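You operate a simulated robot arm through the tools that you are given. There is no shell and no other tool.

You are at the controls of a simulated two-armed robot. One attempt, no reset.

## Task
Lay the yellow slip on the clamp board and clamp the row tight.
Fine: push the stop up tight and shut both clamps; leave the lock knob.

Only the result counts: the job must be done as asked and must still hold three seconds after the hand-in. Knocking over, shifting, dropping, spilling or breaking anything else fails it.

## Robot
Two 7-joint arms with fingered hands on one trunk that stands fixed in place. Base frame: the origin is at the foot of the trunk, x ahead of it, y to its left, z up. Readings come in mm, degrees, newtons and seconds.
The left shoulder is at [60, 152, 1119], the right one opposite. With the tool pointing down near the work surface each hand reaches from about 440 to 820 mm from the base axis, measured 20 degrees to its own side. Payload 3.8 kg a hand.
The TCP of each hand is the grasp point between the finger pads, 30 mm short of the fingertips. In the tool frame z runs along the fingers and y along their closing line. The gripper opens to 104 mm; its body begins 35 mm behind the TCP. The gripper is a hand of 5 fingers: y runs from the thumb to the fingers, the wrist lies at [-15, -104, -178] in the tool frame, and closing takes about 1.5 s.
Orientation is that of the tool frame in the base frame, as a unit quaternion [w, x, y, z]. With the fingers straight down and the wrist toward the robot, the tool's x, y and z point along [0, 1, 0], [1, 0, 0] and [0, 0, -1] of the base frame.

## Interface
- The arms move only by the tool drive_tool. It takes "left_moves", "right_moves" or both (then of equal length, played together; a hand with none holds still); each is a list of rows, each an object (a shift or turn left out is 0, a gripper value left out holds the last) with "dr": the turn, a rotation vector about the tool's x, y, z in degrees, a list of three; "slide": the shift along the tool's x, y, z in cm, a list of three. In form: [{"dr": [rx, ry, rz], "slide": [tx, ty, tz]}, ...]. A call has 1 to 20 rows; each row shifts and turns the commanded pose from where the row before left it, along the tool's axes as they then stand. "left_claw" and "right_claw" are, for a hand that has rows, the closure, from 0 (fully open) to 1 (shut), set as the call begins (left out, the last holds). Each row takes 0.2 s and may step no farther than 50 mm and 8.6 degrees from the row before; otherwise, or with a gripper value out of range, the whole call is refused. A pose out of reach is approached as far as the arm can. The call stops where the force on the tool passes 40 N (or 10 N more than at its start, if that is more) or the arm is blocked; 0.2 s more then pass. Each finger travels about 72 mm/s and halts on what it meets, pressing with about 22 N; the grip force reading is that of the motor and also rises with nothing between the fingers. The clock runs only during rows and for 0.2 s after the last one: add rows that do not move to give the fingers time. It gives the time, the measured TCP pose, the force on the tool (base axes), the opening and the grip force at its end, in the units of the frame above (readings bear some noise), with the torque about the TCP (base axes, N m) and any sound that the robot's microphone picked up.
- Cameras (640 x 400 px; columns grow to the right, rows downward): "scene" is now at [160.9, -44.7, 1290.8]; the picture's right is [-0.48, -0.87, 0.08], its down [-0.36, 0.11, -0.93] and it looks along [0.80, -0.47, -0.37] (base axes); focal length 254 px, centre (320, 200). "left" rides on the left gripper at [-80, -78, -141] in its tool frame; the picture's right is [-0.78, -0.30, 0.56], its down [0.54, -0.78, 0.33] and it looks along [0.33, 0.56, 0.76] (tool axes); focal length 247 px, centre (320, 200). "right" rides on the right gripper at [80, -78, -141] in its tool frame; the picture's right is [-0.78, 0.30, -0.56], its down [-0.53, -0.78, 0.33] and it looks along [-0.33, 0.56, 0.76] (tool axes); focal length 247 px, centre (320, 200). There is no depth. A picture from a camera that has moved, and an enlarged one, comes with that camera's place and axes in the base frame and with its lens.
- grab_frame(camera): a new picture of that camera. It takes no simulated time.
- move_column(by): moves the trunk up (or, below 0, down) by that many mm; the arms and the scene camera ride with it, the base frame stays. It gives what a move gives, with no picture.
- finger_targets(index, middle, ring, little, thumb_bend, thumb_turn, hand): sets how far each is bent, from 0 (flat) to 1 (curled in); at 0.3 the hand is open as for a grip, at 0.7 the pads meet at the TCP. One left out holds its place. A second passes; each finger stops where it meets its share of the squeeze, and holds until it gets a number again. A gripper value or a shape takes the hand back. It gives what a move gives, with no picture; readings hold the bend of each and the force on index, middle, ring, little, thumb and palm. thumb_turn goes from beside the hand (0) to across from the fingers (1), as for a grip.
- set_grasp(shape, hand): the hand has 5 fingers and takes this shape, open, in about a second: jaw (thumb against the fingers, like two jaws); tri (thumb and two fingers); tip (a fingertip pinch); poke (one finger out to press); point (the index stretched); flat (the hand flat); cup (the hand cupped); fist (a fist). The gripper value then closes the fingers along that shape, each until it touches; the sizes above hold for jaw. It gives what a move gives, with no picture.
- turn_head(pan, tilt): turns the head with the scene camera to pan (to the left, within 80 degrees either way) and tilt (down, from -29 to 69), counted from straight ahead of the robot (the tilt from the chest, where the trunk bows). It gives what a move gives.
- enlarge(camera, box): a new picture of the part [left, top, right, bottom] of that camera's present view, enlarged. It takes no simulated time.
- job_done(): hands the job in; it is judged then, once.

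Nothing tells you positions but the pictures and the camera data. Unless the task says otherwise, let go and move clear before handing in.

The tools are called after "Request:" by a JSON object that holds its "api" and its "payload". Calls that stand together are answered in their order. drive_tool: Moves the arms, as the interface text tells. Its arguments: {"type":"object","properties":{"left_moves":{"type":"array","items":{"type":"object","properties":{"dr":{"type":"array","items":{"type":"number"}},"slide":{"type":"array","items":{"type":"number"}}}}},"left_claw":{"type":"number"},"right_moves":{"type":"array","items":{"type":"object","properties":{"dr":{"type":"array","items":{"type":"number"}},"slide":{"type":"array","items":{"type":"number"}}}}},"right_claw":{"type":"number"}},"required":[]} The other tools are called the same way: move_column (by) moves the trunk up or down; set_grasp (shape, hand) gives the hand a shape; finger_targets (index, middle, ring, little, thumb_bend, thumb_turn, hand) moves the fingers one by one; turn_head (pan, tilt) turns the head that bears the scene camera; grab_frame (camera) takes a picture; enlarge (camera, box) takes an enlarged picture of a part of a camera's view; job_done () hands the job in.

At the start:

```text
time: 0.0
left_ee_pos: [424.9, -68.3, 1211.0]
left_orientation: [0.0, 0.706, 0.708, 0.0]
left_ft_force: [-0.2, 0.2, -0.8]
left_moment: [-0.04, 0.01, 0.0]
left_finger_gap: 103.7
left_gripper_force: 0.0
left_shape: jaw
left_bend: [0.3, 0.3, 0.3, 0.3, 0.3, 0.98]
left_finger forces: [0.1, 0.1, 0.1, 0.1, 0.0, 0.1]
right_ee_pos: [368.4, -468.3, 1190.5]
right_orientation: [-0.001, 0.707, 0.707, 0.0]
right_ft_force: [0.1, -0.1, 0.6]
right_moment: [0.01, 0.0, -0.03]
right_finger_gap: 103.6
right_gripper_force: 0.0
right_shape: jaw
right_bend: [0.3, 0.3, 0.3, 0.3, 0.3, 0.98]
right_finger forces: [0.0, 0.0, 0.1, 0.0, 0.1, 0.0]
trunk travel left (down, up): [-200.0, 256.0]
head pan, tilt (commanded): [-29.0, 12.9]
```

scene: 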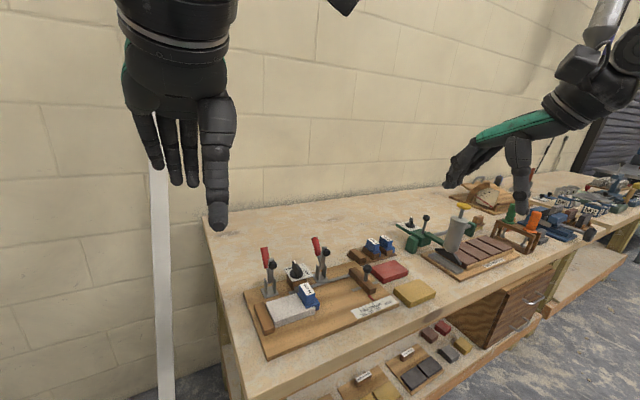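
right: 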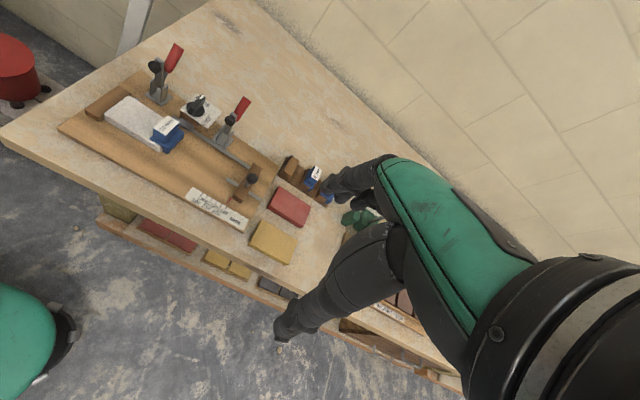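
left: 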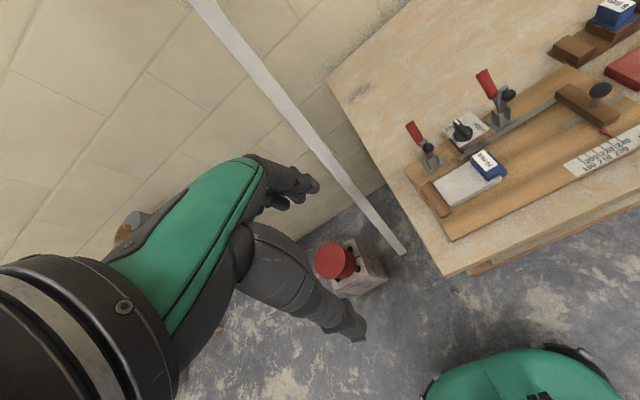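

I see a clamp board on the bench with a white block, a blue block, two red-handled toggle clamps, a sliding stop with a knob, and yellow and red slips beside it. I'll look closer at everything before moving.

Request:
{"api": "enlarge", "payload": {"camera": "scene", "box": [220, 210, 460, 360]}}

Request:
{"api": "enlarge", "payload": {"camera": "right", "box": [50, 30, 350, 270]}}

Request:
{"api": "enlarge", "payload": {"camera": "left", "box": [380, 40, 640, 260]}}

```text
2.67 times, centred on (340, 285) of scene
camera zoom: at [160.9, -44.7, 1290.8], right [-0.48, -0.87, 0.08], down [-0.36, 0.11, -0.93], along [0.8, -0.47, -0.37], focal length 676 px, centre (267, -27)
```

zoom: 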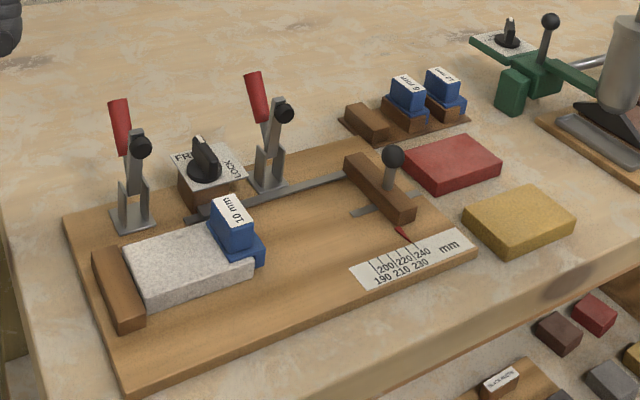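

```text
1.67 times, centred on (200, 150) of right
camera zoom: at [291.3, -388.4, 1332.5], right [0.3, -0.78, 0.56], down [-0.78, -0.53, -0.33], along [0.56, -0.33, -0.76], focal length 412 px, centre (520, 283)
```

zoom: 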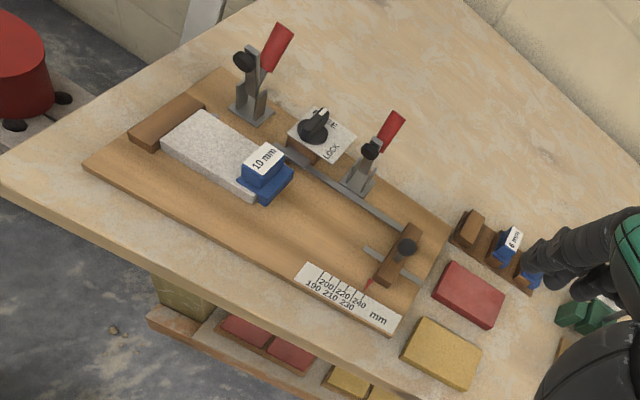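

```text
1.82 times, centred on (510, 150) of left
camera zoom: at [347.8, -148.0, 1352.0], right [-0.3, -0.78, -0.56], down [-0.78, 0.53, -0.33], along [0.56, 0.33, -0.76], focal length 449 px, centre (-26, 291)
```

zoom: 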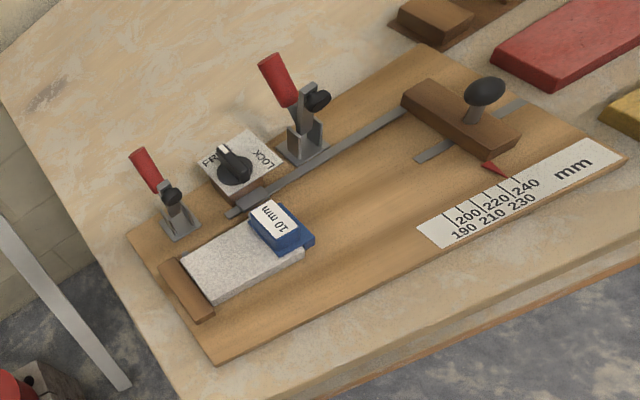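

The board's long side runs along y, from about y=-148 to y=-470, with its top at z≈858. The yellow slip lies past its far end. I'll zoom in on the clamps, knob, stop and slip.

Request:
{"api": "enlarge", "payload": {"camera": "scene", "box": [250, 230, 350, 300]}}

Request:
{"api": "enlarge", "payload": {"camera": "scene", "box": [330, 230, 450, 320]}}

Request:
{"api": "enlarge", "payload": {"camera": "left", "box": [400, 60, 530, 160]}}

Request:
{"api": "enlarge", "payload": {"camera": "right", "box": [130, 30, 270, 140]}}

Request:
{"api": "enlarge", "payload": {"camera": "right", "box": [180, 150, 340, 280]}}

Request:
{"api": "enlarge", "payload": {"camera": "left", "box": [540, 50, 640, 200]}}

```text
5.71 times, centred on (300, 265) of scene
camera zoom: at [160.9, -44.7, 1290.8], right [-0.48, -0.87, 0.08], down [-0.36, 0.11, -0.93], along [0.8, -0.47, -0.37], focal length 1449 px, centre (434, -171)
```

zoom: 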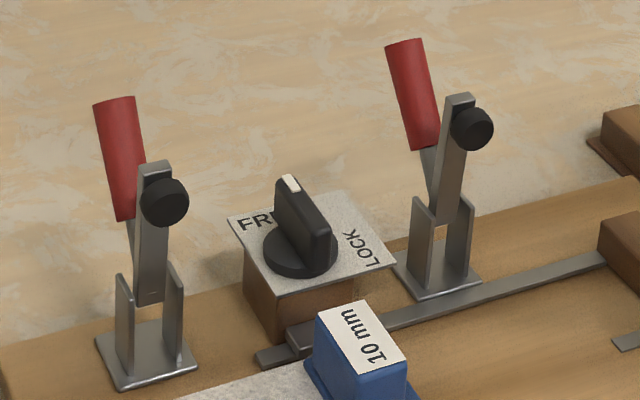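

```text
4.44 times, centred on (390, 275) of scene
camera zoom: at [160.9, -44.7, 1290.8], right [-0.48, -0.87, 0.08], down [-0.36, 0.11, -0.93], along [0.8, -0.47, -0.37], focal length 1127 px, centre (9, -133)
```

zoom: 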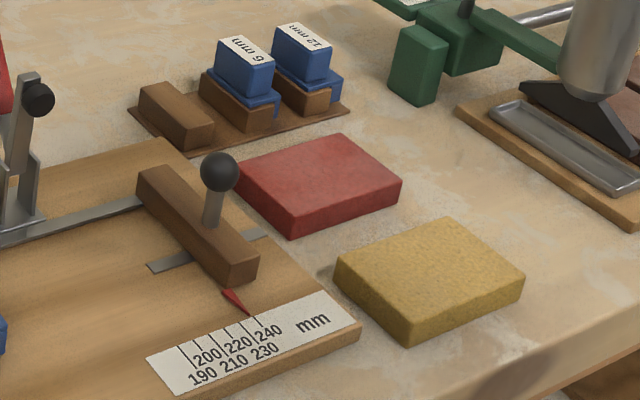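

```text
4.00 times, centred on (465, 110) of left
camera zoom: at [347.8, -148.0, 1352.0], right [-0.3, -0.78, -0.56], down [-0.78, 0.53, -0.33], along [0.56, 0.33, -0.76], focal length 988 px, centre (-260, 560)
```

zoom: 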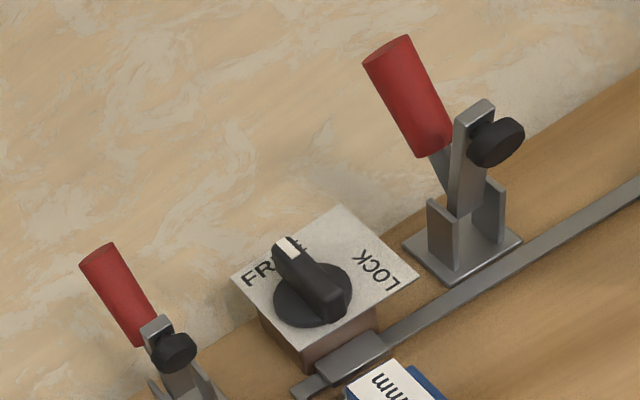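

```text
3.64 times, centred on (200, 85) of right
camera zoom: at [291.3, -388.4, 1332.5], right [0.3, -0.78, 0.56], down [-0.78, -0.53, -0.33], along [0.56, -0.33, -0.76], focal length 898 px, centre (756, 618)
```

zoom: 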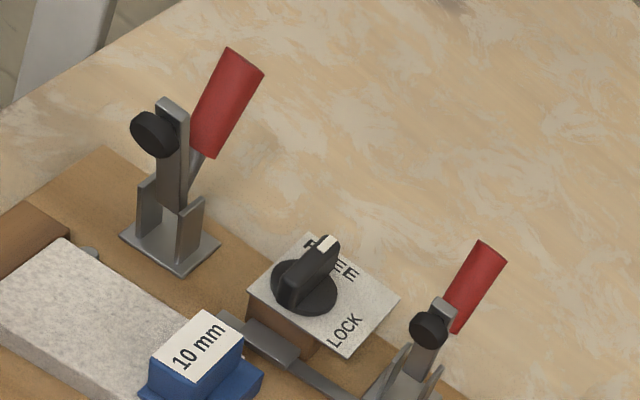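

```text
3.08 times, centred on (260, 215) of right
camera zoom: at [291.3, -388.4, 1332.5], right [0.3, -0.78, 0.56], down [-0.78, -0.53, -0.33], along [0.56, -0.33, -0.76], focal length 760 px, centre (505, 154)
```

zoom: 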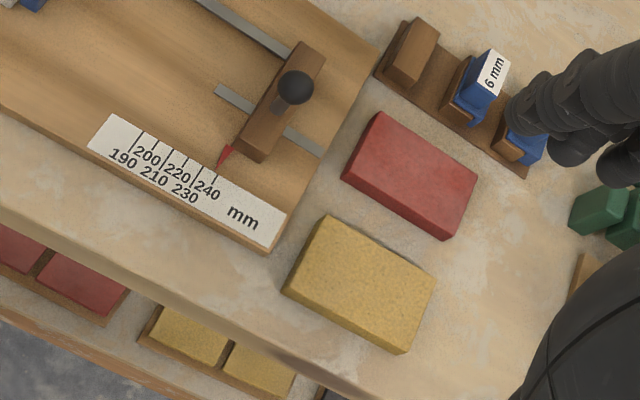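

```text
2.67 times, centred on (590, 125) of left
camera zoom: at [347.8, -148.0, 1352.0], right [-0.3, -0.78, -0.56], down [-0.78, 0.53, -0.33], along [0.56, 0.33, -0.76], focal length 659 px, centre (-400, 400)
```

zoom: 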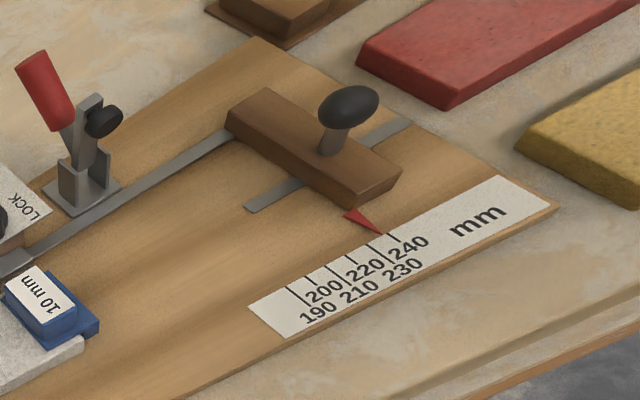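

The lock knob already points to FREE, and both clamps stand open with their handles tilted back (+x). I'll look closely at the spacer, white block and stop before planning the slip's spot.

Request:
{"api": "enlarge", "payload": {"camera": "left", "box": [430, 140, 530, 220]}}

Request:
{"api": "enlarge", "payload": {"camera": "right", "box": [80, 80, 200, 170]}}

Request:
{"api": "enlarge", "payload": {"camera": "scene", "box": [245, 275, 335, 345]}}

Request:
{"api": "enlarge", "payload": {"camera": "scene", "box": [340, 250, 440, 320]}}

Request:
{"api": "enlarge", "payload": {"camera": "right", "box": [180, 160, 310, 270]}}

```text
5.00 times, centred on (480, 180) of left
camera zoom: at [347.8, -148.0, 1352.0], right [-0.3, -0.78, -0.56], down [-0.78, 0.53, -0.33], along [0.56, 0.33, -0.76], focal length 1235 px, centre (-480, 300)
```

zoom: 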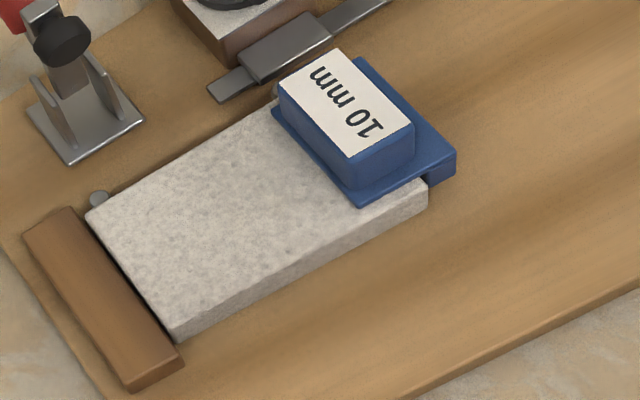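

```text
4.44 times, centred on (140, 125) of right
camera zoom: at [291.3, -388.4, 1332.5], right [0.3, -0.78, 0.56], down [-0.78, -0.53, -0.33], along [0.56, -0.33, -0.76], focal length 1098 px, centre (1120, 533)
```

zoom: 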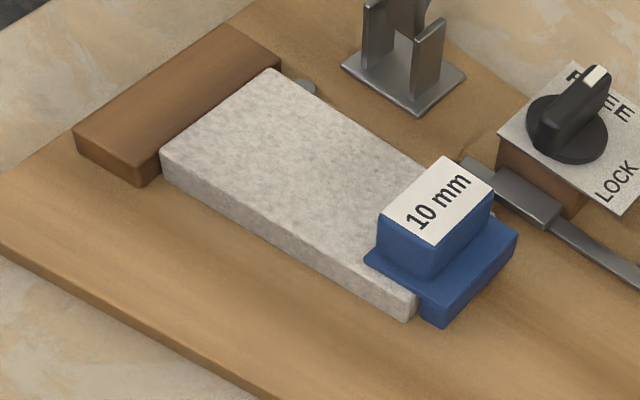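

```text
5.71 times, centred on (290, 310) of scene
camera zoom: at [160.9, -44.7, 1290.8], right [-0.48, -0.87, 0.08], down [-0.36, 0.11, -0.93], along [0.8, -0.47, -0.37], focal length 1449 px, centre (491, -429)
```

zoom: 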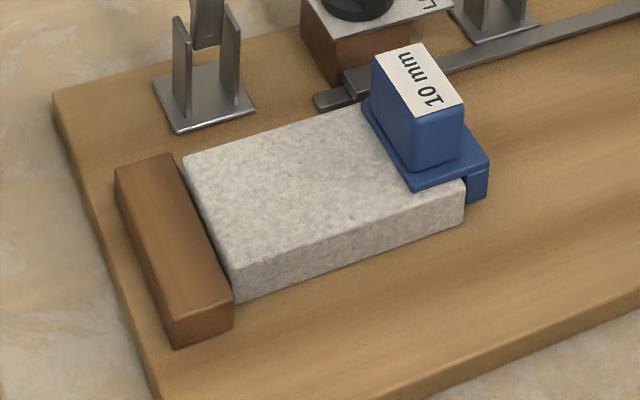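

```text
5.71 times, centred on (390, 285) of scene
camera zoom: at [160.9, -44.7, 1290.8], right [-0.48, -0.87, 0.08], down [-0.36, 0.11, -0.93], along [0.8, -0.47, -0.37], focal length 1449 px, centre (-80, -286)
```

zoom: 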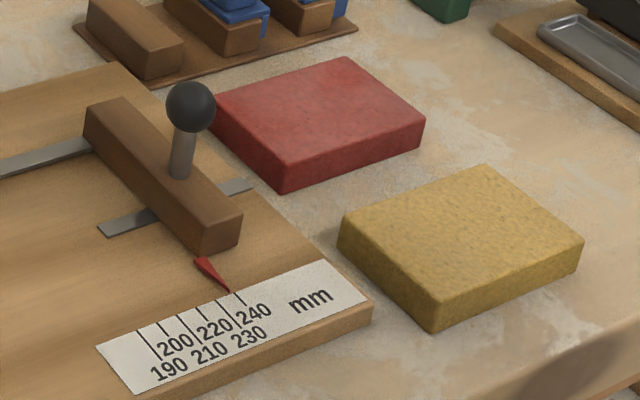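

```text
3.64 times, centred on (245, 215) of right
camera zoom: at [291.3, -388.4, 1332.5], right [0.3, -0.78, 0.56], down [-0.78, -0.53, -0.33], along [0.56, -0.33, -0.76], focal length 898 px, centre (593, 146)
```

zoom: 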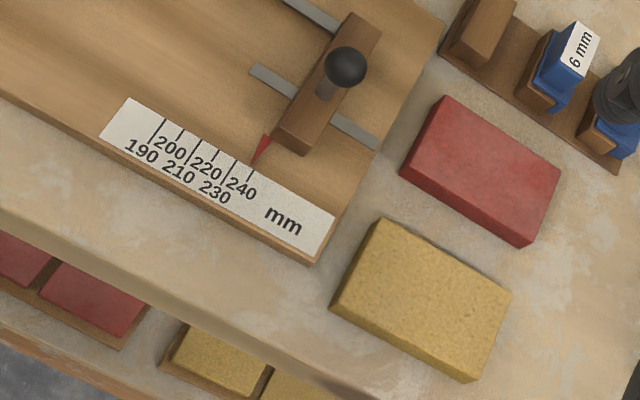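

The white block spans about x 520–575, y -177 to -267, top z≈877, with the 10 mm spacer blade ending at y≈-277. The stop face is at y≈-412 and the slip (about 90×55×19) is centred near (482,-533). I'll bring the right hand over the slip for a closer look.

Request:
{"api": "drive_tool", "payload": {"right_moves": [{"slide": [-1.3, 2.2, 4.0]}, {"slide": [-1.3, 2.2, 4.0]}, {"slide": [-1.3, 2.2, 4.0]}, {"slide": [-1.3, 2.2, 3.0]}, {"slide": [-1.3, 2.4, 3.0]}, {}], "right_claw": 0}}

Request:
{"api": "turn_head", "payload": {"pan": -42, "tilt": 25}}

Request:
{"api": "grab_frame", "payload": {"camera": "scene"}}

Request:
{"api": "grab_frame", "payload": {"camera": "right"}}

```text
time: 1.4
left_ee_pos: [426.2, -68.7, 1210.3]
left_orientation: [0.0, 0.706, 0.708, -0.001]
left_ft_force: [-0.1, -0.7, -0.3]
left_moment: [0.01, 0.02, 0.01]
left_finger_gap: 103.3
left_gripper_force: 0.1
left_shape: jaw
left_bend: [0.3, 0.3, 0.3, 0.3, 0.3, 0.98]
left_finger forces: [0.0, 0.1, 0.1, 0.1, 0.0, 0.1]
right_ee_pos: [480.9, -533.9, 1010.0]
right_orientation: [0.0, 0.707, 0.707, 0.0]
right_ft_force: [0.1, 0.1, 0.4]
right_moment: [0.0, 0.03, 0.0]
right_finger_gap: 103.6
right_gripper_force: 0.0
right_shape: jaw
right_bend: [0.3, 0.3, 0.3, 0.3, 0.3, 0.98]
right_finger forces: [0.1, 0.1, 0.1, 0.1, 0.0, 0.0]
trunk travel left (down, up): [-200.0, 256.0]
head pan, tilt (commanded): [-29.0, 12.9]
```

```text
time: 2.1
left_ee_pos: [425.2, -69.3, 1210.5]
left_orientation: [0.0, 0.707, 0.707, 0.001]
left_ft_force: [-0.2, 0.4, 0.1]
left_moment: [-0.02, 0.01, 0.0]
left_finger_gap: 103.5
left_gripper_force: 0.0
left_shape: jaw
left_bend: [0.3, 0.3, 0.3, 0.3, 0.3, 0.98]
left_finger forces: [0.0, 0.0, 0.0, 0.0, 0.0, 0.0]
right_ee_pos: [480.4, -534.4, 1008.9]
right_orientation: [0.0, 0.707, 0.707, 0.0]
right_ft_force: [0.1, 0.1, 0.3]
right_moment: [-0.01, 0.01, 0.02]
right_finger_gap: 103.8
right_gripper_force: 0.0
right_shape: jaw
right_bend: [0.3, 0.3, 0.3, 0.3, 0.3, 0.98]
right_finger forces: [0.0, 0.0, 0.1, 0.1, 0.1, 0.0]
trunk travel left (down, up): [-200.0, 256.0]
head pan, tilt (commanded): [-42.0, 25.0]
```

```text
taken
camera scene: at [144.7, -61.2, 1273.7], right [-0.66, -0.74, 0.12], down [-0.47, 0.28, -0.84], along [0.59, -0.61, -0.53], focal length 254 px, centre (320, 200)
```

scene: 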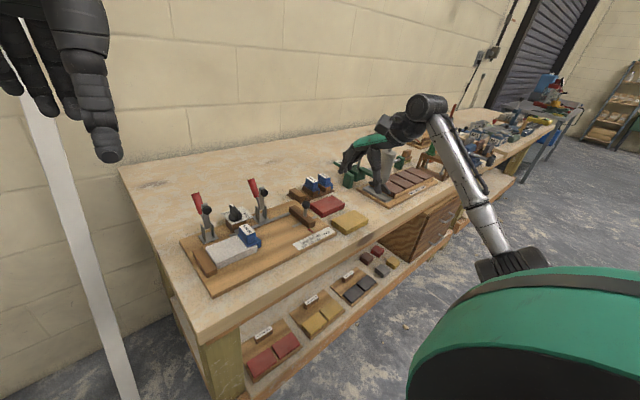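

```text
taken
camera right: at [402.5, -454.0, 1152.4], right [0.3, -0.78, 0.56], down [-0.78, -0.53, -0.33], along [0.56, -0.33, -0.76], focal length 247 px, centre (320, 200)
```

right: 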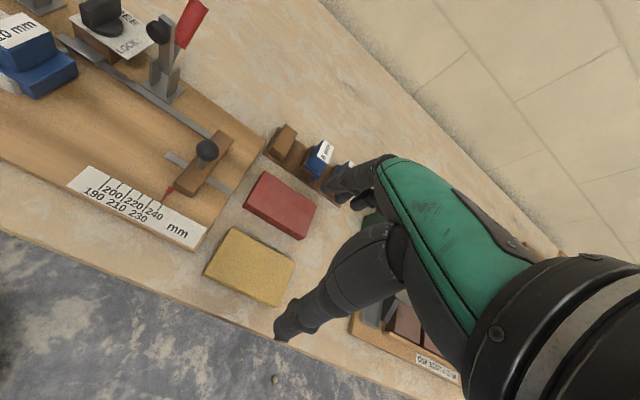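

The right hand now hovers over the slip. I'll zoom in on the hand and slip to work out the finger geometry.

Request:
{"api": "enlarge", "payload": {"camera": "scene", "box": [290, 80, 490, 250]}}

Request:
{"api": "enlarge", "payload": {"camera": "right", "box": [150, 120, 350, 350]}}

Request:
{"api": "enlarge", "payload": {"camera": "left", "box": [540, 0, 640, 100]}}

```text
2.35 times, centred on (390, 165) of scene
camera zoom: at [144.7, -61.2, 1273.7], right [-0.66, -0.74, 0.12], down [-0.47, 0.28, -0.84], along [0.59, -0.61, -0.53], focal length 596 px, centre (155, 282)
```

zoom: 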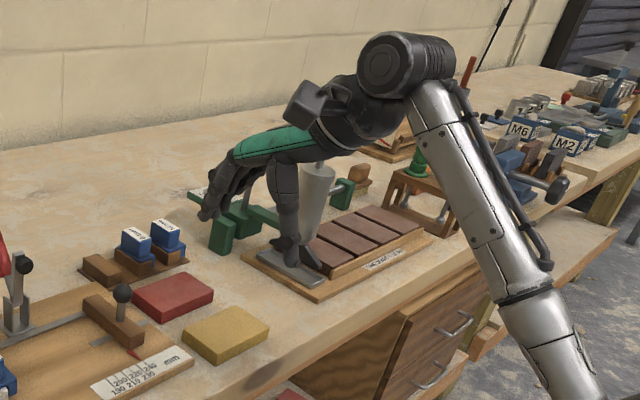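

```text
1.74 times, centred on (250, 235) of right
camera zoom: at [402.5, -454.0, 1152.4], right [0.3, -0.78, 0.56], down [-0.78, -0.53, -0.33], along [0.56, -0.33, -0.76], focal length 430 px, centre (442, 139)
```

zoom: 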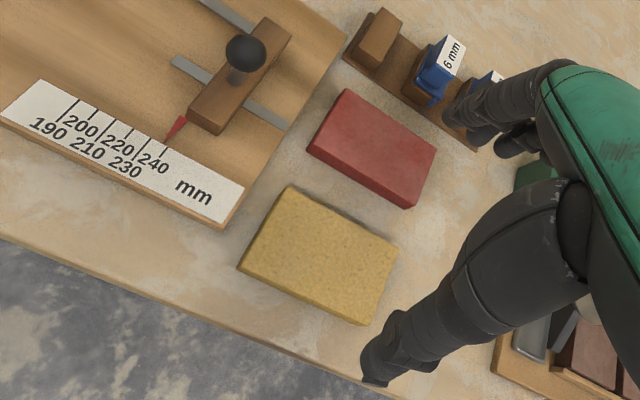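

```text
4.00 times, centred on (590, 50) of left
camera zoom: at [347.8, -148.0, 1352.0], right [-0.3, -0.78, -0.56], down [-0.78, 0.53, -0.33], along [0.56, 0.33, -0.76], focal length 988 px, centre (-760, 800)
```

zoom: 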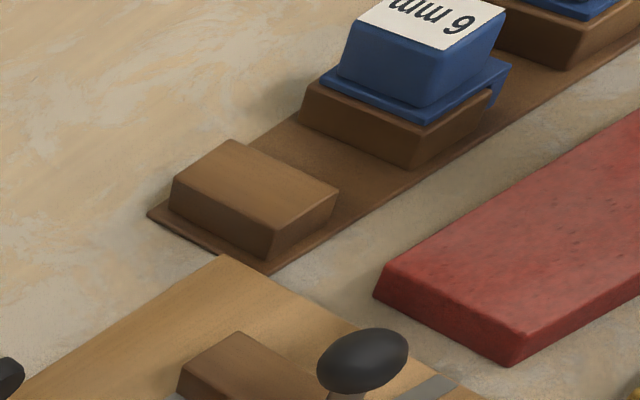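

The hand has its thumb on the robot side and its fingers on the far side. I'll part-close the hand in free air to see its shape at about slip width.

Request:
{"api": "drive_tool", "payload": {"right_moves": [{}, {}, {}, {}, {}], "right_claw": 0.45}}

Request:
{"api": "enlarge", "payload": {"camera": "scene", "box": [320, 110, 430, 240]}}

Request:
{"api": "grab_frame", "payload": {"camera": "right"}}

```text
time: 3.4
left_ee_pos: [426.5, -68.4, 1208.7]
left_orientation: [0.0, 0.706, 0.708, 0.0]
left_ft_force: [1.0, 0.2, -0.3]
left_moment: [-0.01, -0.01, 0.01]
left_finger_gap: 103.4
left_gripper_force: 0.1
left_shape: jaw
left_bend: [0.3, 0.3, 0.3, 0.3, 0.3, 0.98]
left_finger forces: [0.0, 0.0, 0.1, 0.0, 0.1, 0.0]
right_ee_pos: [480.2, -534.1, 1008.9]
right_orientation: [0.0, 0.707, 0.707, -0.001]
right_ft_force: [-0.9, 0.1, 0.3]
right_moment: [-0.02, -0.03, 0.0]
right_finger_gap: 57.5
right_gripper_force: 0.0
right_shape: jaw
right_bend: [0.74, 0.42, 0.39, 0.42, 0.67, 1.0]
right_finger forces: [0.0, 0.0, 0.1, 0.1, 0.0, 0.1]
trunk travel left (down, up): [-200.0, 256.0]
head pan, tilt (commanded): [-42.0, 25.0]
```

```text
3.08 times, centred on (375, 175) of scene
camera zoom: at [144.6, -61.2, 1273.7], right [-0.66, -0.74, 0.12], down [-0.47, 0.28, -0.84], along [0.59, -0.61, -0.53], focal length 780 px, centre (151, 277)
```

zoom: 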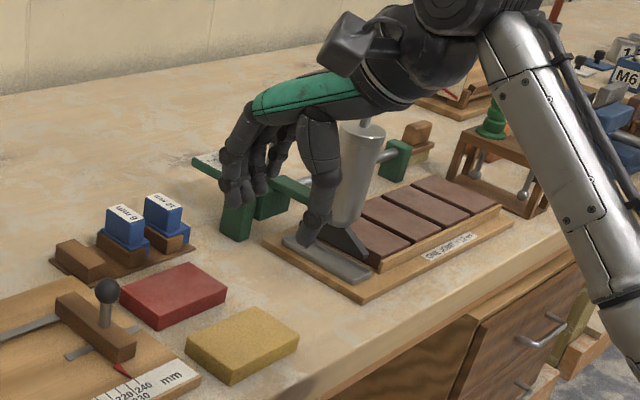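

```text
taken
camera right: at [402.5, -454.0, 1152.4], right [0.3, -0.78, 0.56], down [-0.78, -0.53, -0.33], along [0.56, -0.33, -0.76], focal length 247 px, centre (320, 200)
```

right: 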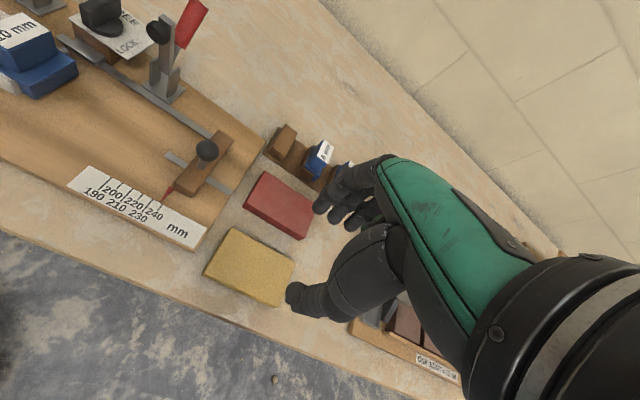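

The gap between the yellow slip and the red one is only about 29 mm, so the fingers must go in narrow. I'll look closely at the fingertips and the gap.

Request:
{"api": "enlarge", "payload": {"camera": "right", "box": [270, 150, 400, 330]}}

Request:
{"api": "enlarge", "payload": {"camera": "scene", "box": [345, 130, 405, 205]}}

Request:
{"api": "enlarge", "payload": {"camera": "right", "box": [190, 160, 330, 310]}}

Request:
{"api": "enlarge", "payload": {"camera": "right", "box": [0, 0, 240, 150]}}

```text
2.22 times, centred on (335, 240) of right
camera zoom: at [402.5, -454.0, 1152.4], right [0.3, -0.78, 0.56], down [-0.78, -0.53, -0.33], along [0.56, -0.33, -0.76], focal length 549 px, centre (287, 111)
```

zoom: 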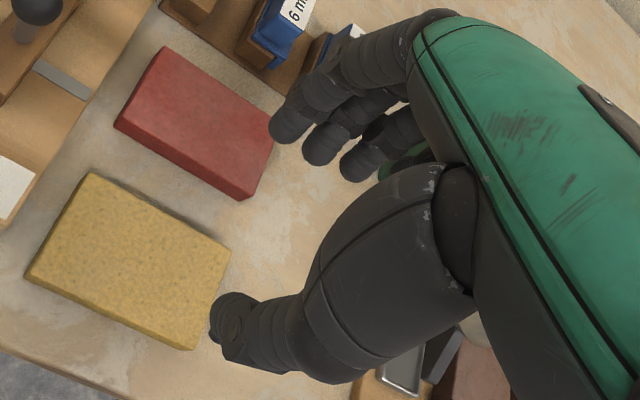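

```text
5.33 times, centred on (375, 168) of scene
camera zoom: at [144.6, -61.2, 1273.7], right [-0.66, -0.74, 0.12], down [-0.47, 0.28, -0.84], along [0.59, -0.61, -0.53], focal length 1352 px, centre (27, 373)
```

zoom: 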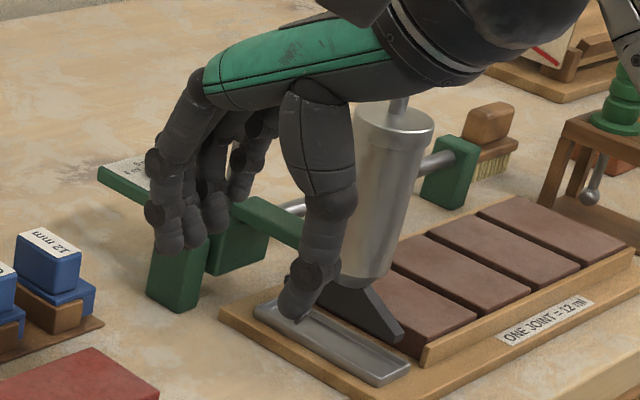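

```text
2.67 times, centred on (260, 235) of right
camera zoom: at [402.5, -454.0, 1152.4], right [0.3, -0.78, 0.56], down [-0.78, -0.53, -0.33], along [0.56, -0.33, -0.76], focal length 659 px, centre (480, 107)
```

zoom: 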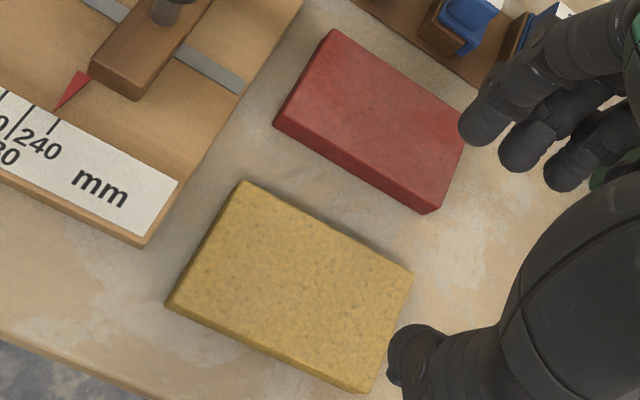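

```text
2.67 times, centred on (120, 75) of right
camera zoom: at [402.5, -454.0, 1152.4], right [0.3, -0.78, 0.56], down [-0.78, -0.53, -0.33], along [0.56, -0.33, -0.76], focal length 659 px, centre (853, 533)
```

zoom: 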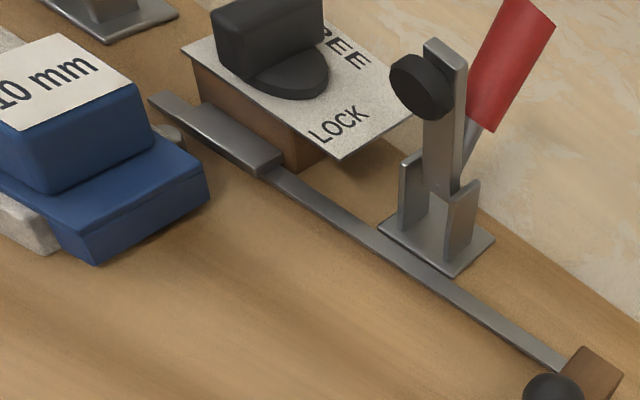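

The gap measures about 38–41 mm, with the yellow slip at x 454–508 and y -488 to -580. I'll set the opening to about 77 mm and lower partway to check alignment.

Request:
{"api": "drive_tool", "payload": {"right_moves": [{}, {"slide": [0, 0, 2]}, {"slide": [0, 0, 2]}, {"slide": [0, 0, 2]}, {"slide": [0, 0, 2]}, {}], "right_claw": 0.26}}

Request:
{"api": "grab_frame", "payload": {"camera": "right"}}

Request:
{"api": "enlarge", "payload": {"camera": "scene", "box": [315, 150, 415, 240]}}

```text
time: 4.8
left_ee_pos: [425.3, -69.8, 1211.3]
left_orientation: [0.0, 0.706, 0.708, 0.0]
left_ft_force: [-0.5, -0.3, -0.3]
left_moment: [-0.01, 0.01, 0.02]
left_finger_gap: 103.4
left_gripper_force: 0.1
left_shape: jaw
left_bend: [0.3, 0.3, 0.3, 0.3, 0.3, 0.98]
left_finger forces: [0.1, 0.0, 0.0, 0.0, 0.0, 0.0]
right_ee_pos: [478.4, -533.2, 929.7]
right_orientation: [-0.001, 0.708, 0.707, 0.0]
right_ft_force: [0.0, -0.7, 0.9]
right_moment: [0.04, -0.01, 0.02]
right_finger_gap: 76.7
right_gripper_force: 0.1
right_shape: jaw
right_bend: [0.27, 0.36, 0.33, 0.34, 0.55, 0.99]
right_finger forces: [0.0, 0.0, 0.1, 0.0, 0.0, 0.1]
trunk travel left (down, up): [-200.0, 256.0]
head pan, tilt (commanded): [-42.0, 25.0]
```

```text
taken
camera right: at [400.6, -453.8, 1071.8], right [0.3, -0.78, 0.56], down [-0.78, -0.53, -0.33], along [0.56, -0.33, -0.76], focal length 247 px, centre (320, 200)
```

right: 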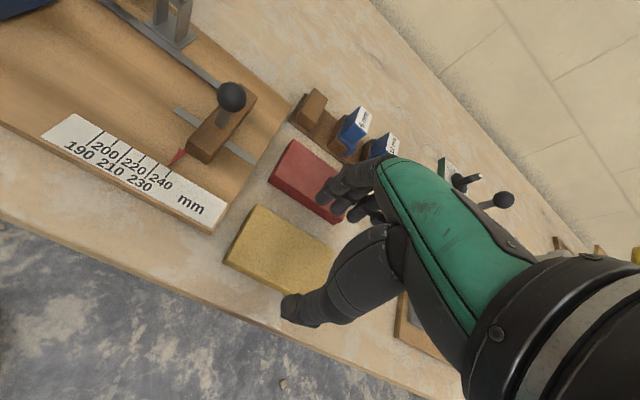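

```text
4.44 times, centred on (365, 195) of scene
camera zoom: at [144.6, -61.0, 1273.7], right [-0.66, -0.74, 0.12], down [-0.47, 0.28, -0.84], along [0.59, -0.61, -0.53], focal length 1127 px, centre (120, 222)
```

zoom: 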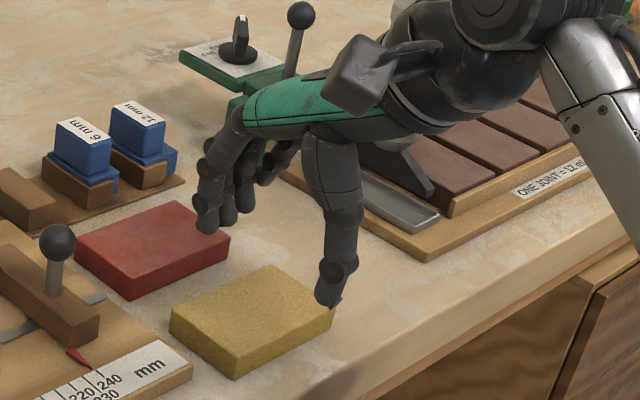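

The index fingertip sits about 38 mm ahead of the TCP and the thumb tip about 46 mm behind it, so the hand fits around the slip. I'll shift slightly and lower to just above the bench.

Request:
{"api": "drive_tool", "payload": {"right_moves": [{"slide": [1.1, 0.4, 0]}, {"slide": [0, 0, 1.6]}, {"slide": [0, 0, 1.6]}, {"slide": [0, 0, 1.2]}, {}]}}

Request:
{"api": "grab_frame", "payload": {"camera": "right"}}

Request:
{"api": "enlarge", "payload": {"camera": "scene", "box": [310, 170, 400, 245]}}

```text
time: 6.0
left_ee_pos: [424.2, -68.5, 1211.3]
left_orientation: [0.0, 0.707, 0.707, 0.0]
left_ft_force: [0.2, 0.1, -0.1]
left_moment: [-0.01, -0.02, -0.01]
left_finger_gap: 103.7
left_gripper_force: 0.1
left_shape: jaw
left_bend: [0.3, 0.3, 0.3, 0.3, 0.3, 0.98]
left_finger forces: [0.0, 0.0, 0.1, 0.1, 0.0, 0.0]
right_ee_pos: [485.6, -524.0, 885.6]
right_orientation: [0.001, 0.707, 0.707, 0.0]
right_ft_force: [-2.9, 0.8, 5.6]
right_moment: [-0.04, -0.33, 0.0]
right_finger_gap: 75.8
right_gripper_force: 0.0
right_shape: jaw
right_bend: [0.27, 0.37, 0.33, 0.34, 0.55, 0.99]
right_finger forces: [0.0, 6.4, 0.0, 0.0, 0.0, 0.1]
trunk travel left (down, up): [-200.0, 256.0]
head pan, tilt (commanded): [-42.0, 25.0]
```

```text
taken
camera right: at [406.7, -443.7, 1027.4], right [0.29, -0.78, 0.56], down [-0.78, -0.53, -0.33], along [0.56, -0.34, -0.76], focal length 247 px, centre (320, 200)
```

right: 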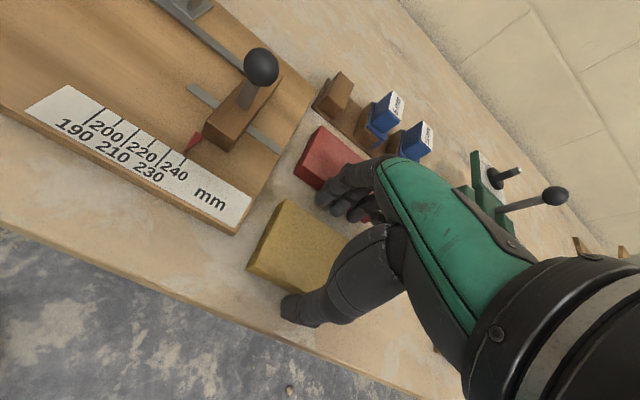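

```text
5.33 times, centred on (355, 208) of scene
camera zoom: at [143.5, -60.7, 1273.9], right [-0.66, -0.74, 0.11], down [-0.46, 0.28, -0.84], along [0.59, -0.61, -0.53], focal length 1352 px, centre (133, 160)
```

zoom: 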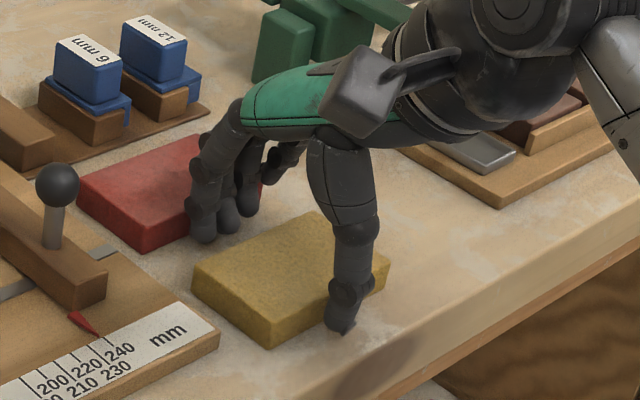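

The middle finger reads 6.4 N, so it is probably touching the red slip's front edge. I'll lift straight back up at once.

Request:
{"api": "drive_tool", "payload": {"right_moves": [{"slide": [0, 0, -1.5]}, {}]}}

Request:
{"api": "enlarge", "payload": {"camera": "right", "box": [230, 100, 400, 340]}}

Request:
{"api": "enlarge", "payload": {"camera": "scene", "box": [315, 180, 385, 240]}}

Request:
{"api": "enlarge", "payload": {"camera": "left", "box": [520, 0, 640, 120]}}

```text
time: 6.5
left_ee_pos: [424.7, -69.2, 1210.3]
left_orientation: [0.0, 0.707, 0.708, 0.0]
left_ft_force: [0.1, -0.3, -1.0]
left_moment: [0.02, 0.0, 0.0]
left_finger_gap: 103.6
left_gripper_force: 0.0
left_shape: jaw
left_bend: [0.3, 0.3, 0.3, 0.3, 0.3, 0.98]
left_finger forces: [0.0, 0.0, 0.0, 0.1, 0.0, 0.0]
right_ee_pos: [484.3, -523.0, 898.3]
right_orientation: [0.0, 0.707, 0.707, -0.001]
right_ft_force: [-0.2, -0.5, -0.2]
right_moment: [0.02, 0.01, 0.03]
right_finger_gap: 76.6
right_gripper_force: 0.0
right_shape: jaw
right_bend: [0.27, 0.36, 0.33, 0.34, 0.55, 0.99]
right_finger forces: [0.1, 0.0, 0.0, 0.0, 0.1, 0.0]
trunk travel left (down, up): [-200.0, 256.0]
head pan, tilt (commanded): [-42.0, 25.0]
```

```text
1.67 times, centred on (315, 220) of right
camera zoom: at [407.3, -443.8, 1041.8], right [0.3, -0.78, 0.56], down [-0.78, -0.53, -0.33], along [0.55, -0.33, -0.76], focal length 412 px, centre (328, 167)
```

zoom: 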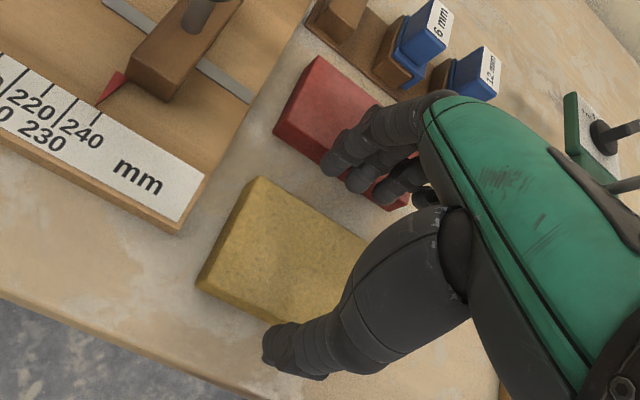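

```text
6.67 times, centred on (350, 210) of scene
camera zoom: at [144.4, -61.1, 1273.7], right [-0.66, -0.74, 0.12], down [-0.47, 0.28, -0.84], along [0.59, -0.61, -0.53], focal length 1690 px, centre (120, 133)
```

zoom: 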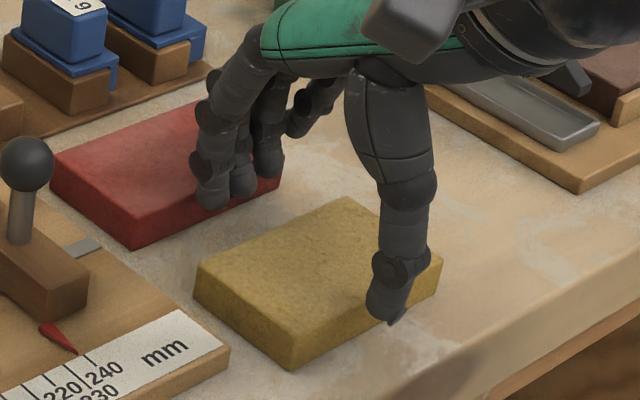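

```text
3.33 times, centred on (580, 60) of left
camera zoom: at [347.6, -147.9, 1352.1], right [-0.3, -0.78, -0.56], down [-0.78, 0.53, -0.33], along [0.56, 0.33, -0.76], focal length 823 px, centre (-547, 667)
```

zoom: 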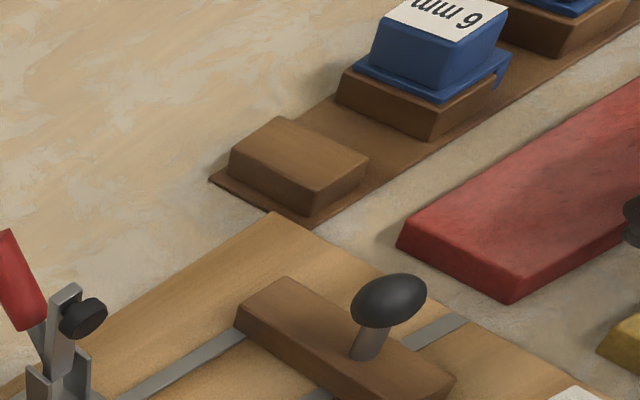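

The red slip does not appear to have moved. I'll narrow the opening to about 67 mm, shift 3 mm toward the robot to keep away from the red slip, then lower again in small steps.

Request:
{"api": "drive_tool", "payload": {"right_moves": [{"slide": [0, -0.35, 0]}, {}, {}, {}, {"slide": [0, 0, 0.7]}, {"slide": [0, 0, 0.6]}, {}], "right_claw": 0.36}}

Request:
{"api": "enlarge", "payload": {"camera": "right", "box": [230, 100, 400, 340]}}

Request:
{"api": "enlarge", "payload": {"camera": "scene", "box": [315, 180, 385, 240]}}

```text
time: 8.2
left_ee_pos: [425.2, -68.1, 1211.0]
left_orientation: [0.0, 0.707, 0.708, 0.001]
left_ft_force: [0.4, 0.9, -0.2]
left_moment: [-0.02, -0.02, 0.02]
left_finger_gap: 103.4
left_gripper_force: 0.1
left_shape: jaw
left_bend: [0.3, 0.3, 0.3, 0.3, 0.3, 0.98]
left_finger forces: [0.0, 0.0, 0.1, 0.1, 0.0, 0.1]
right_ee_pos: [480.2, -523.9, 887.4]
right_orientation: [0.001, 0.707, 0.707, 0.0]
right_ft_force: [1.6, -0.2, 0.0]
right_moment: [-0.02, 0.03, -0.05]
right_finger_gap: 67.0
right_gripper_force: 0.1
right_shape: jaw
right_bend: [0.28, 0.39, 0.36, 0.36, 0.62, 1.0]
right_finger forces: [0.0, 0.0, 0.0, 0.0, 0.1, 0.0]
trunk travel left (down, up): [-200.0, 256.0]
head pan, tilt (commanded): [-42.0, 25.0]
```

```text
1.67 times, centred on (315, 220) of right
camera zoom: at [403.0, -443.4, 1029.4], right [0.3, -0.78, 0.56], down [-0.78, -0.53, -0.33], along [0.56, -0.33, -0.76], focal length 412 px, centre (328, 167)
```

zoom: 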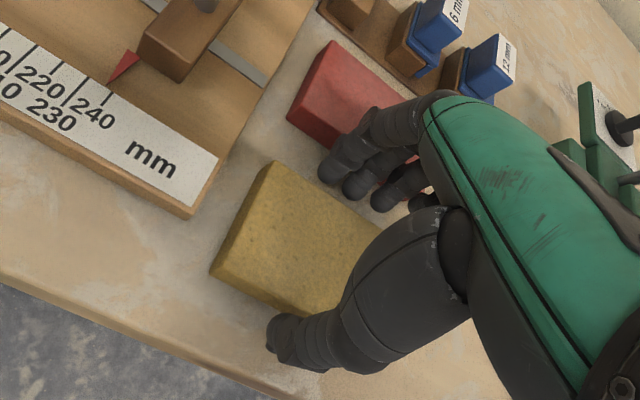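

```text
6.67 times, centred on (350, 210) of scene
camera zoom: at [144.6, -61.1, 1273.7], right [-0.66, -0.74, 0.12], down [-0.47, 0.28, -0.84], along [0.59, -0.61, -0.53], focal length 1690 px, centre (120, 133)
```

zoom: 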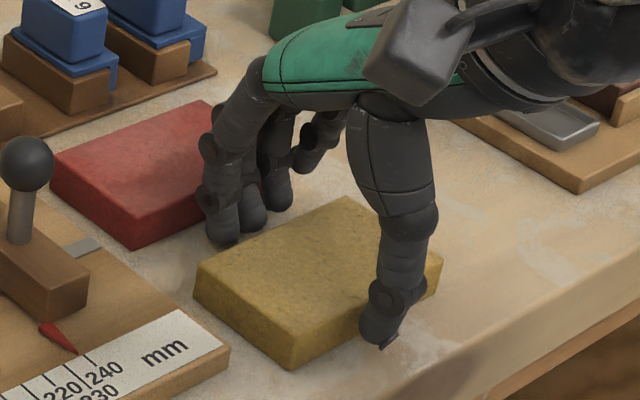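

The fingertips now sit between the two slips. I'll lower the last 9 mm and check the force.

Request:
{"api": "drive_tool", "payload": {"right_moves": [{"slide": [0, 0, 0.5]}, {"slide": [0, 0, 0.4]}, {}]}}

Request:
{"api": "enlarge", "payload": {"camera": "scene", "box": [315, 180, 385, 240]}}

Request:
{"api": "enlarge", "payload": {"camera": "right", "box": [230, 100, 400, 340]}}

```text
time: 8.9
left_ee_pos: [424.5, -68.0, 1210.1]
left_orientation: [0.0, 0.706, 0.708, -0.001]
left_ft_force: [0.0, 0.0, -0.4]
left_moment: [-0.01, -0.01, 0.04]
left_finger_gap: 103.5
left_gripper_force: 0.1
left_shape: jaw
left_bend: [0.3, 0.3, 0.3, 0.3, 0.3, 0.98]
left_finger forces: [0.0, 0.0, 0.0, 0.0, 0.0, 0.1]
right_ee_pos: [479.8, -522.9, 879.0]
right_orientation: [0.002, 0.707, 0.708, 0.0]
right_ft_force: [0.8, -0.4, 8.0]
right_moment: [-0.06, -0.12, 0.0]
right_finger_gap: 66.8
right_gripper_force: 0.0
right_shape: jaw
right_bend: [0.28, 0.38, 0.36, 0.36, 0.62, 1.0]
right_finger forces: [1.0, 4.3, 0.0, 0.1, 3.0, 0.0]
trunk travel left (down, up): [-200.0, 256.0]
head pan, tilt (commanded): [-42.0, 25.0]
```

```text
6.67 times, centred on (350, 210) of scene
camera zoom: at [143.9, -60.5, 1273.9], right [-0.66, -0.74, 0.12], down [-0.46, 0.28, -0.84], along [0.59, -0.61, -0.53], focal length 1690 px, centre (120, 133)
```

zoom: 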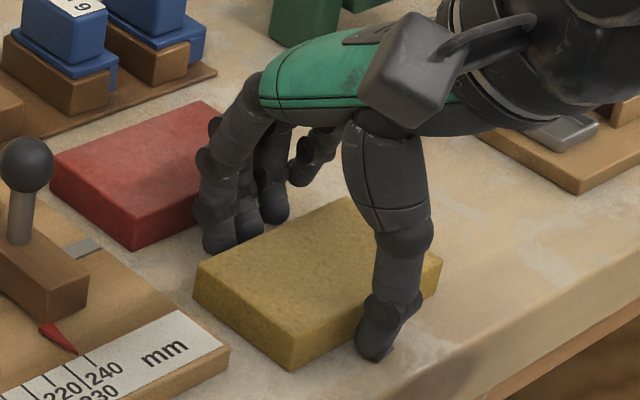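

```text
1.67 times, centred on (315, 220) of right
camera zoom: at [402.3, -442.5, 1022.5], right [0.29, -0.78, 0.56], down [-0.78, -0.53, -0.33], along [0.56, -0.34, -0.76], focal length 412 px, centre (328, 167)
```

zoom: 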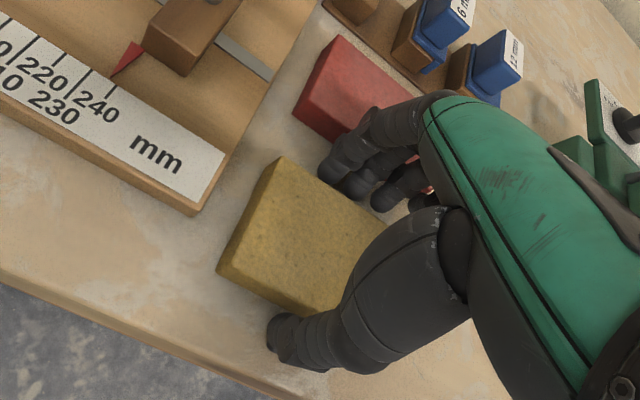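

Index, middle and thumb tips all touched the bench together, so they have straddled the slip at bench height. I'll lift 3 mm and close on the slip.

Request:
{"api": "drive_tool", "payload": {"right_moves": [{"slide": [0, 0, -0.3]}, {}]}}

Request:
{"api": "drive_tool", "payload": {"right_moves": [{}, {}, {}, {}, {}, {}], "right_claw": 0.6}}

Request:
{"api": "enlarge", "payload": {"camera": "scene", "box": [315, 180, 385, 240]}}

Request:
{"api": "enlarge", "payload": {"camera": "right", "box": [230, 100, 400, 340]}}

```text
time: 9.6
left_ee_pos: [425.8, -69.6, 1210.3]
left_orientation: [0.0, 0.706, 0.708, 0.0]
left_ft_force: [-0.3, 0.2, -0.8]
left_moment: [-0.01, -0.02, 0.01]
left_finger_gap: 103.7
left_gripper_force: 0.0
left_shape: jaw
left_bend: [0.3, 0.3, 0.3, 0.3, 0.3, 0.98]
left_finger forces: [0.0, 0.1, 0.1, 0.0, 0.0, 0.0]
right_ee_pos: [480.9, -523.0, 880.8]
right_orientation: [-0.001, 0.707, 0.707, -0.001]
right_ft_force: [0.3, -0.4, 0.5]
right_moment: [0.01, -0.02, -0.02]
right_finger_gap: 66.6
right_gripper_force: 0.1
right_shape: jaw
right_bend: [0.28, 0.39, 0.36, 0.36, 0.63, 1.0]
right_finger forces: [0.1, 0.1, 0.0, 0.0, 0.0, 0.0]
trunk travel left (down, up): [-200.0, 256.0]
head pan, tilt (commanded): [-42.0, 25.0]
```

```text
time: 10.9
left_ee_pos: [425.3, -69.9, 1210.4]
left_orientation: [0.0, 0.706, 0.708, 0.001]
left_ft_force: [-0.3, -0.4, -0.4]
left_moment: [-0.02, -0.03, 0.04]
left_finger_gap: 103.5
left_gripper_force: 0.1
left_shape: jaw
left_bend: [0.3, 0.3, 0.3, 0.3, 0.3, 0.98]
left_finger forces: [0.0, 0.0, 0.0, 0.0, 0.0, 0.1]
right_ee_pos: [481.7, -522.6, 882.3]
right_orientation: [-0.001, 0.708, 0.706, 0.0]
right_ft_force: [-1.0, -0.5, -0.2]
right_moment: [0.01, 0.03, -0.01]
right_finger_gap: 51.5
right_gripper_force: 22.2
right_shape: jaw
right_bend: [0.74, 0.46, 0.43, 0.46, 0.69, 1.0]
right_finger forces: [11.0, 6.1, 2.4, 0.0, 19.5, 0.1]
trunk travel left (down, up): [-200.0, 256.0]
head pan, tilt (commanded): [-42.0, 25.0]
```

```text
6.67 times, centred on (350, 210) of scene
camera zoom: at [144.8, -61.4, 1273.6], right [-0.66, -0.74, 0.12], down [-0.47, 0.28, -0.84], along [0.59, -0.61, -0.53], focal length 1690 px, centre (120, 133)
```

zoom: 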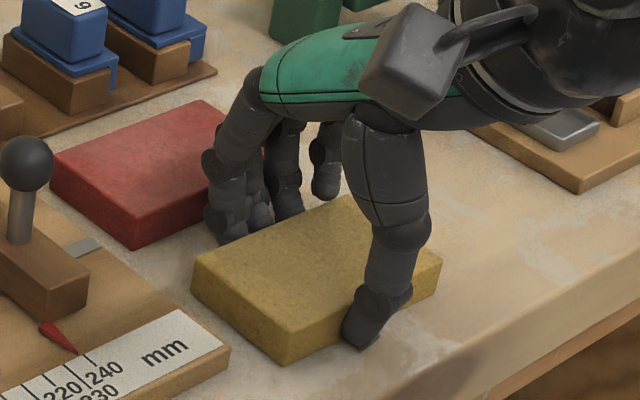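

```text
1.67 times, centred on (315, 220) of right
camera zoom: at [403.2, -443.0, 1024.5], right [0.3, -0.78, 0.56], down [-0.78, -0.53, -0.33], along [0.56, -0.33, -0.76], focal length 412 px, centre (328, 167)
```

zoom: 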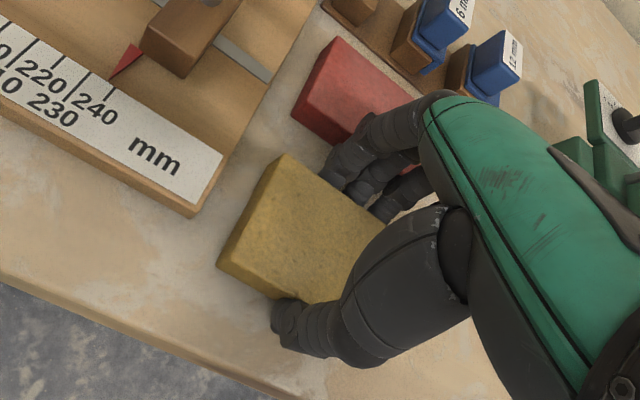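

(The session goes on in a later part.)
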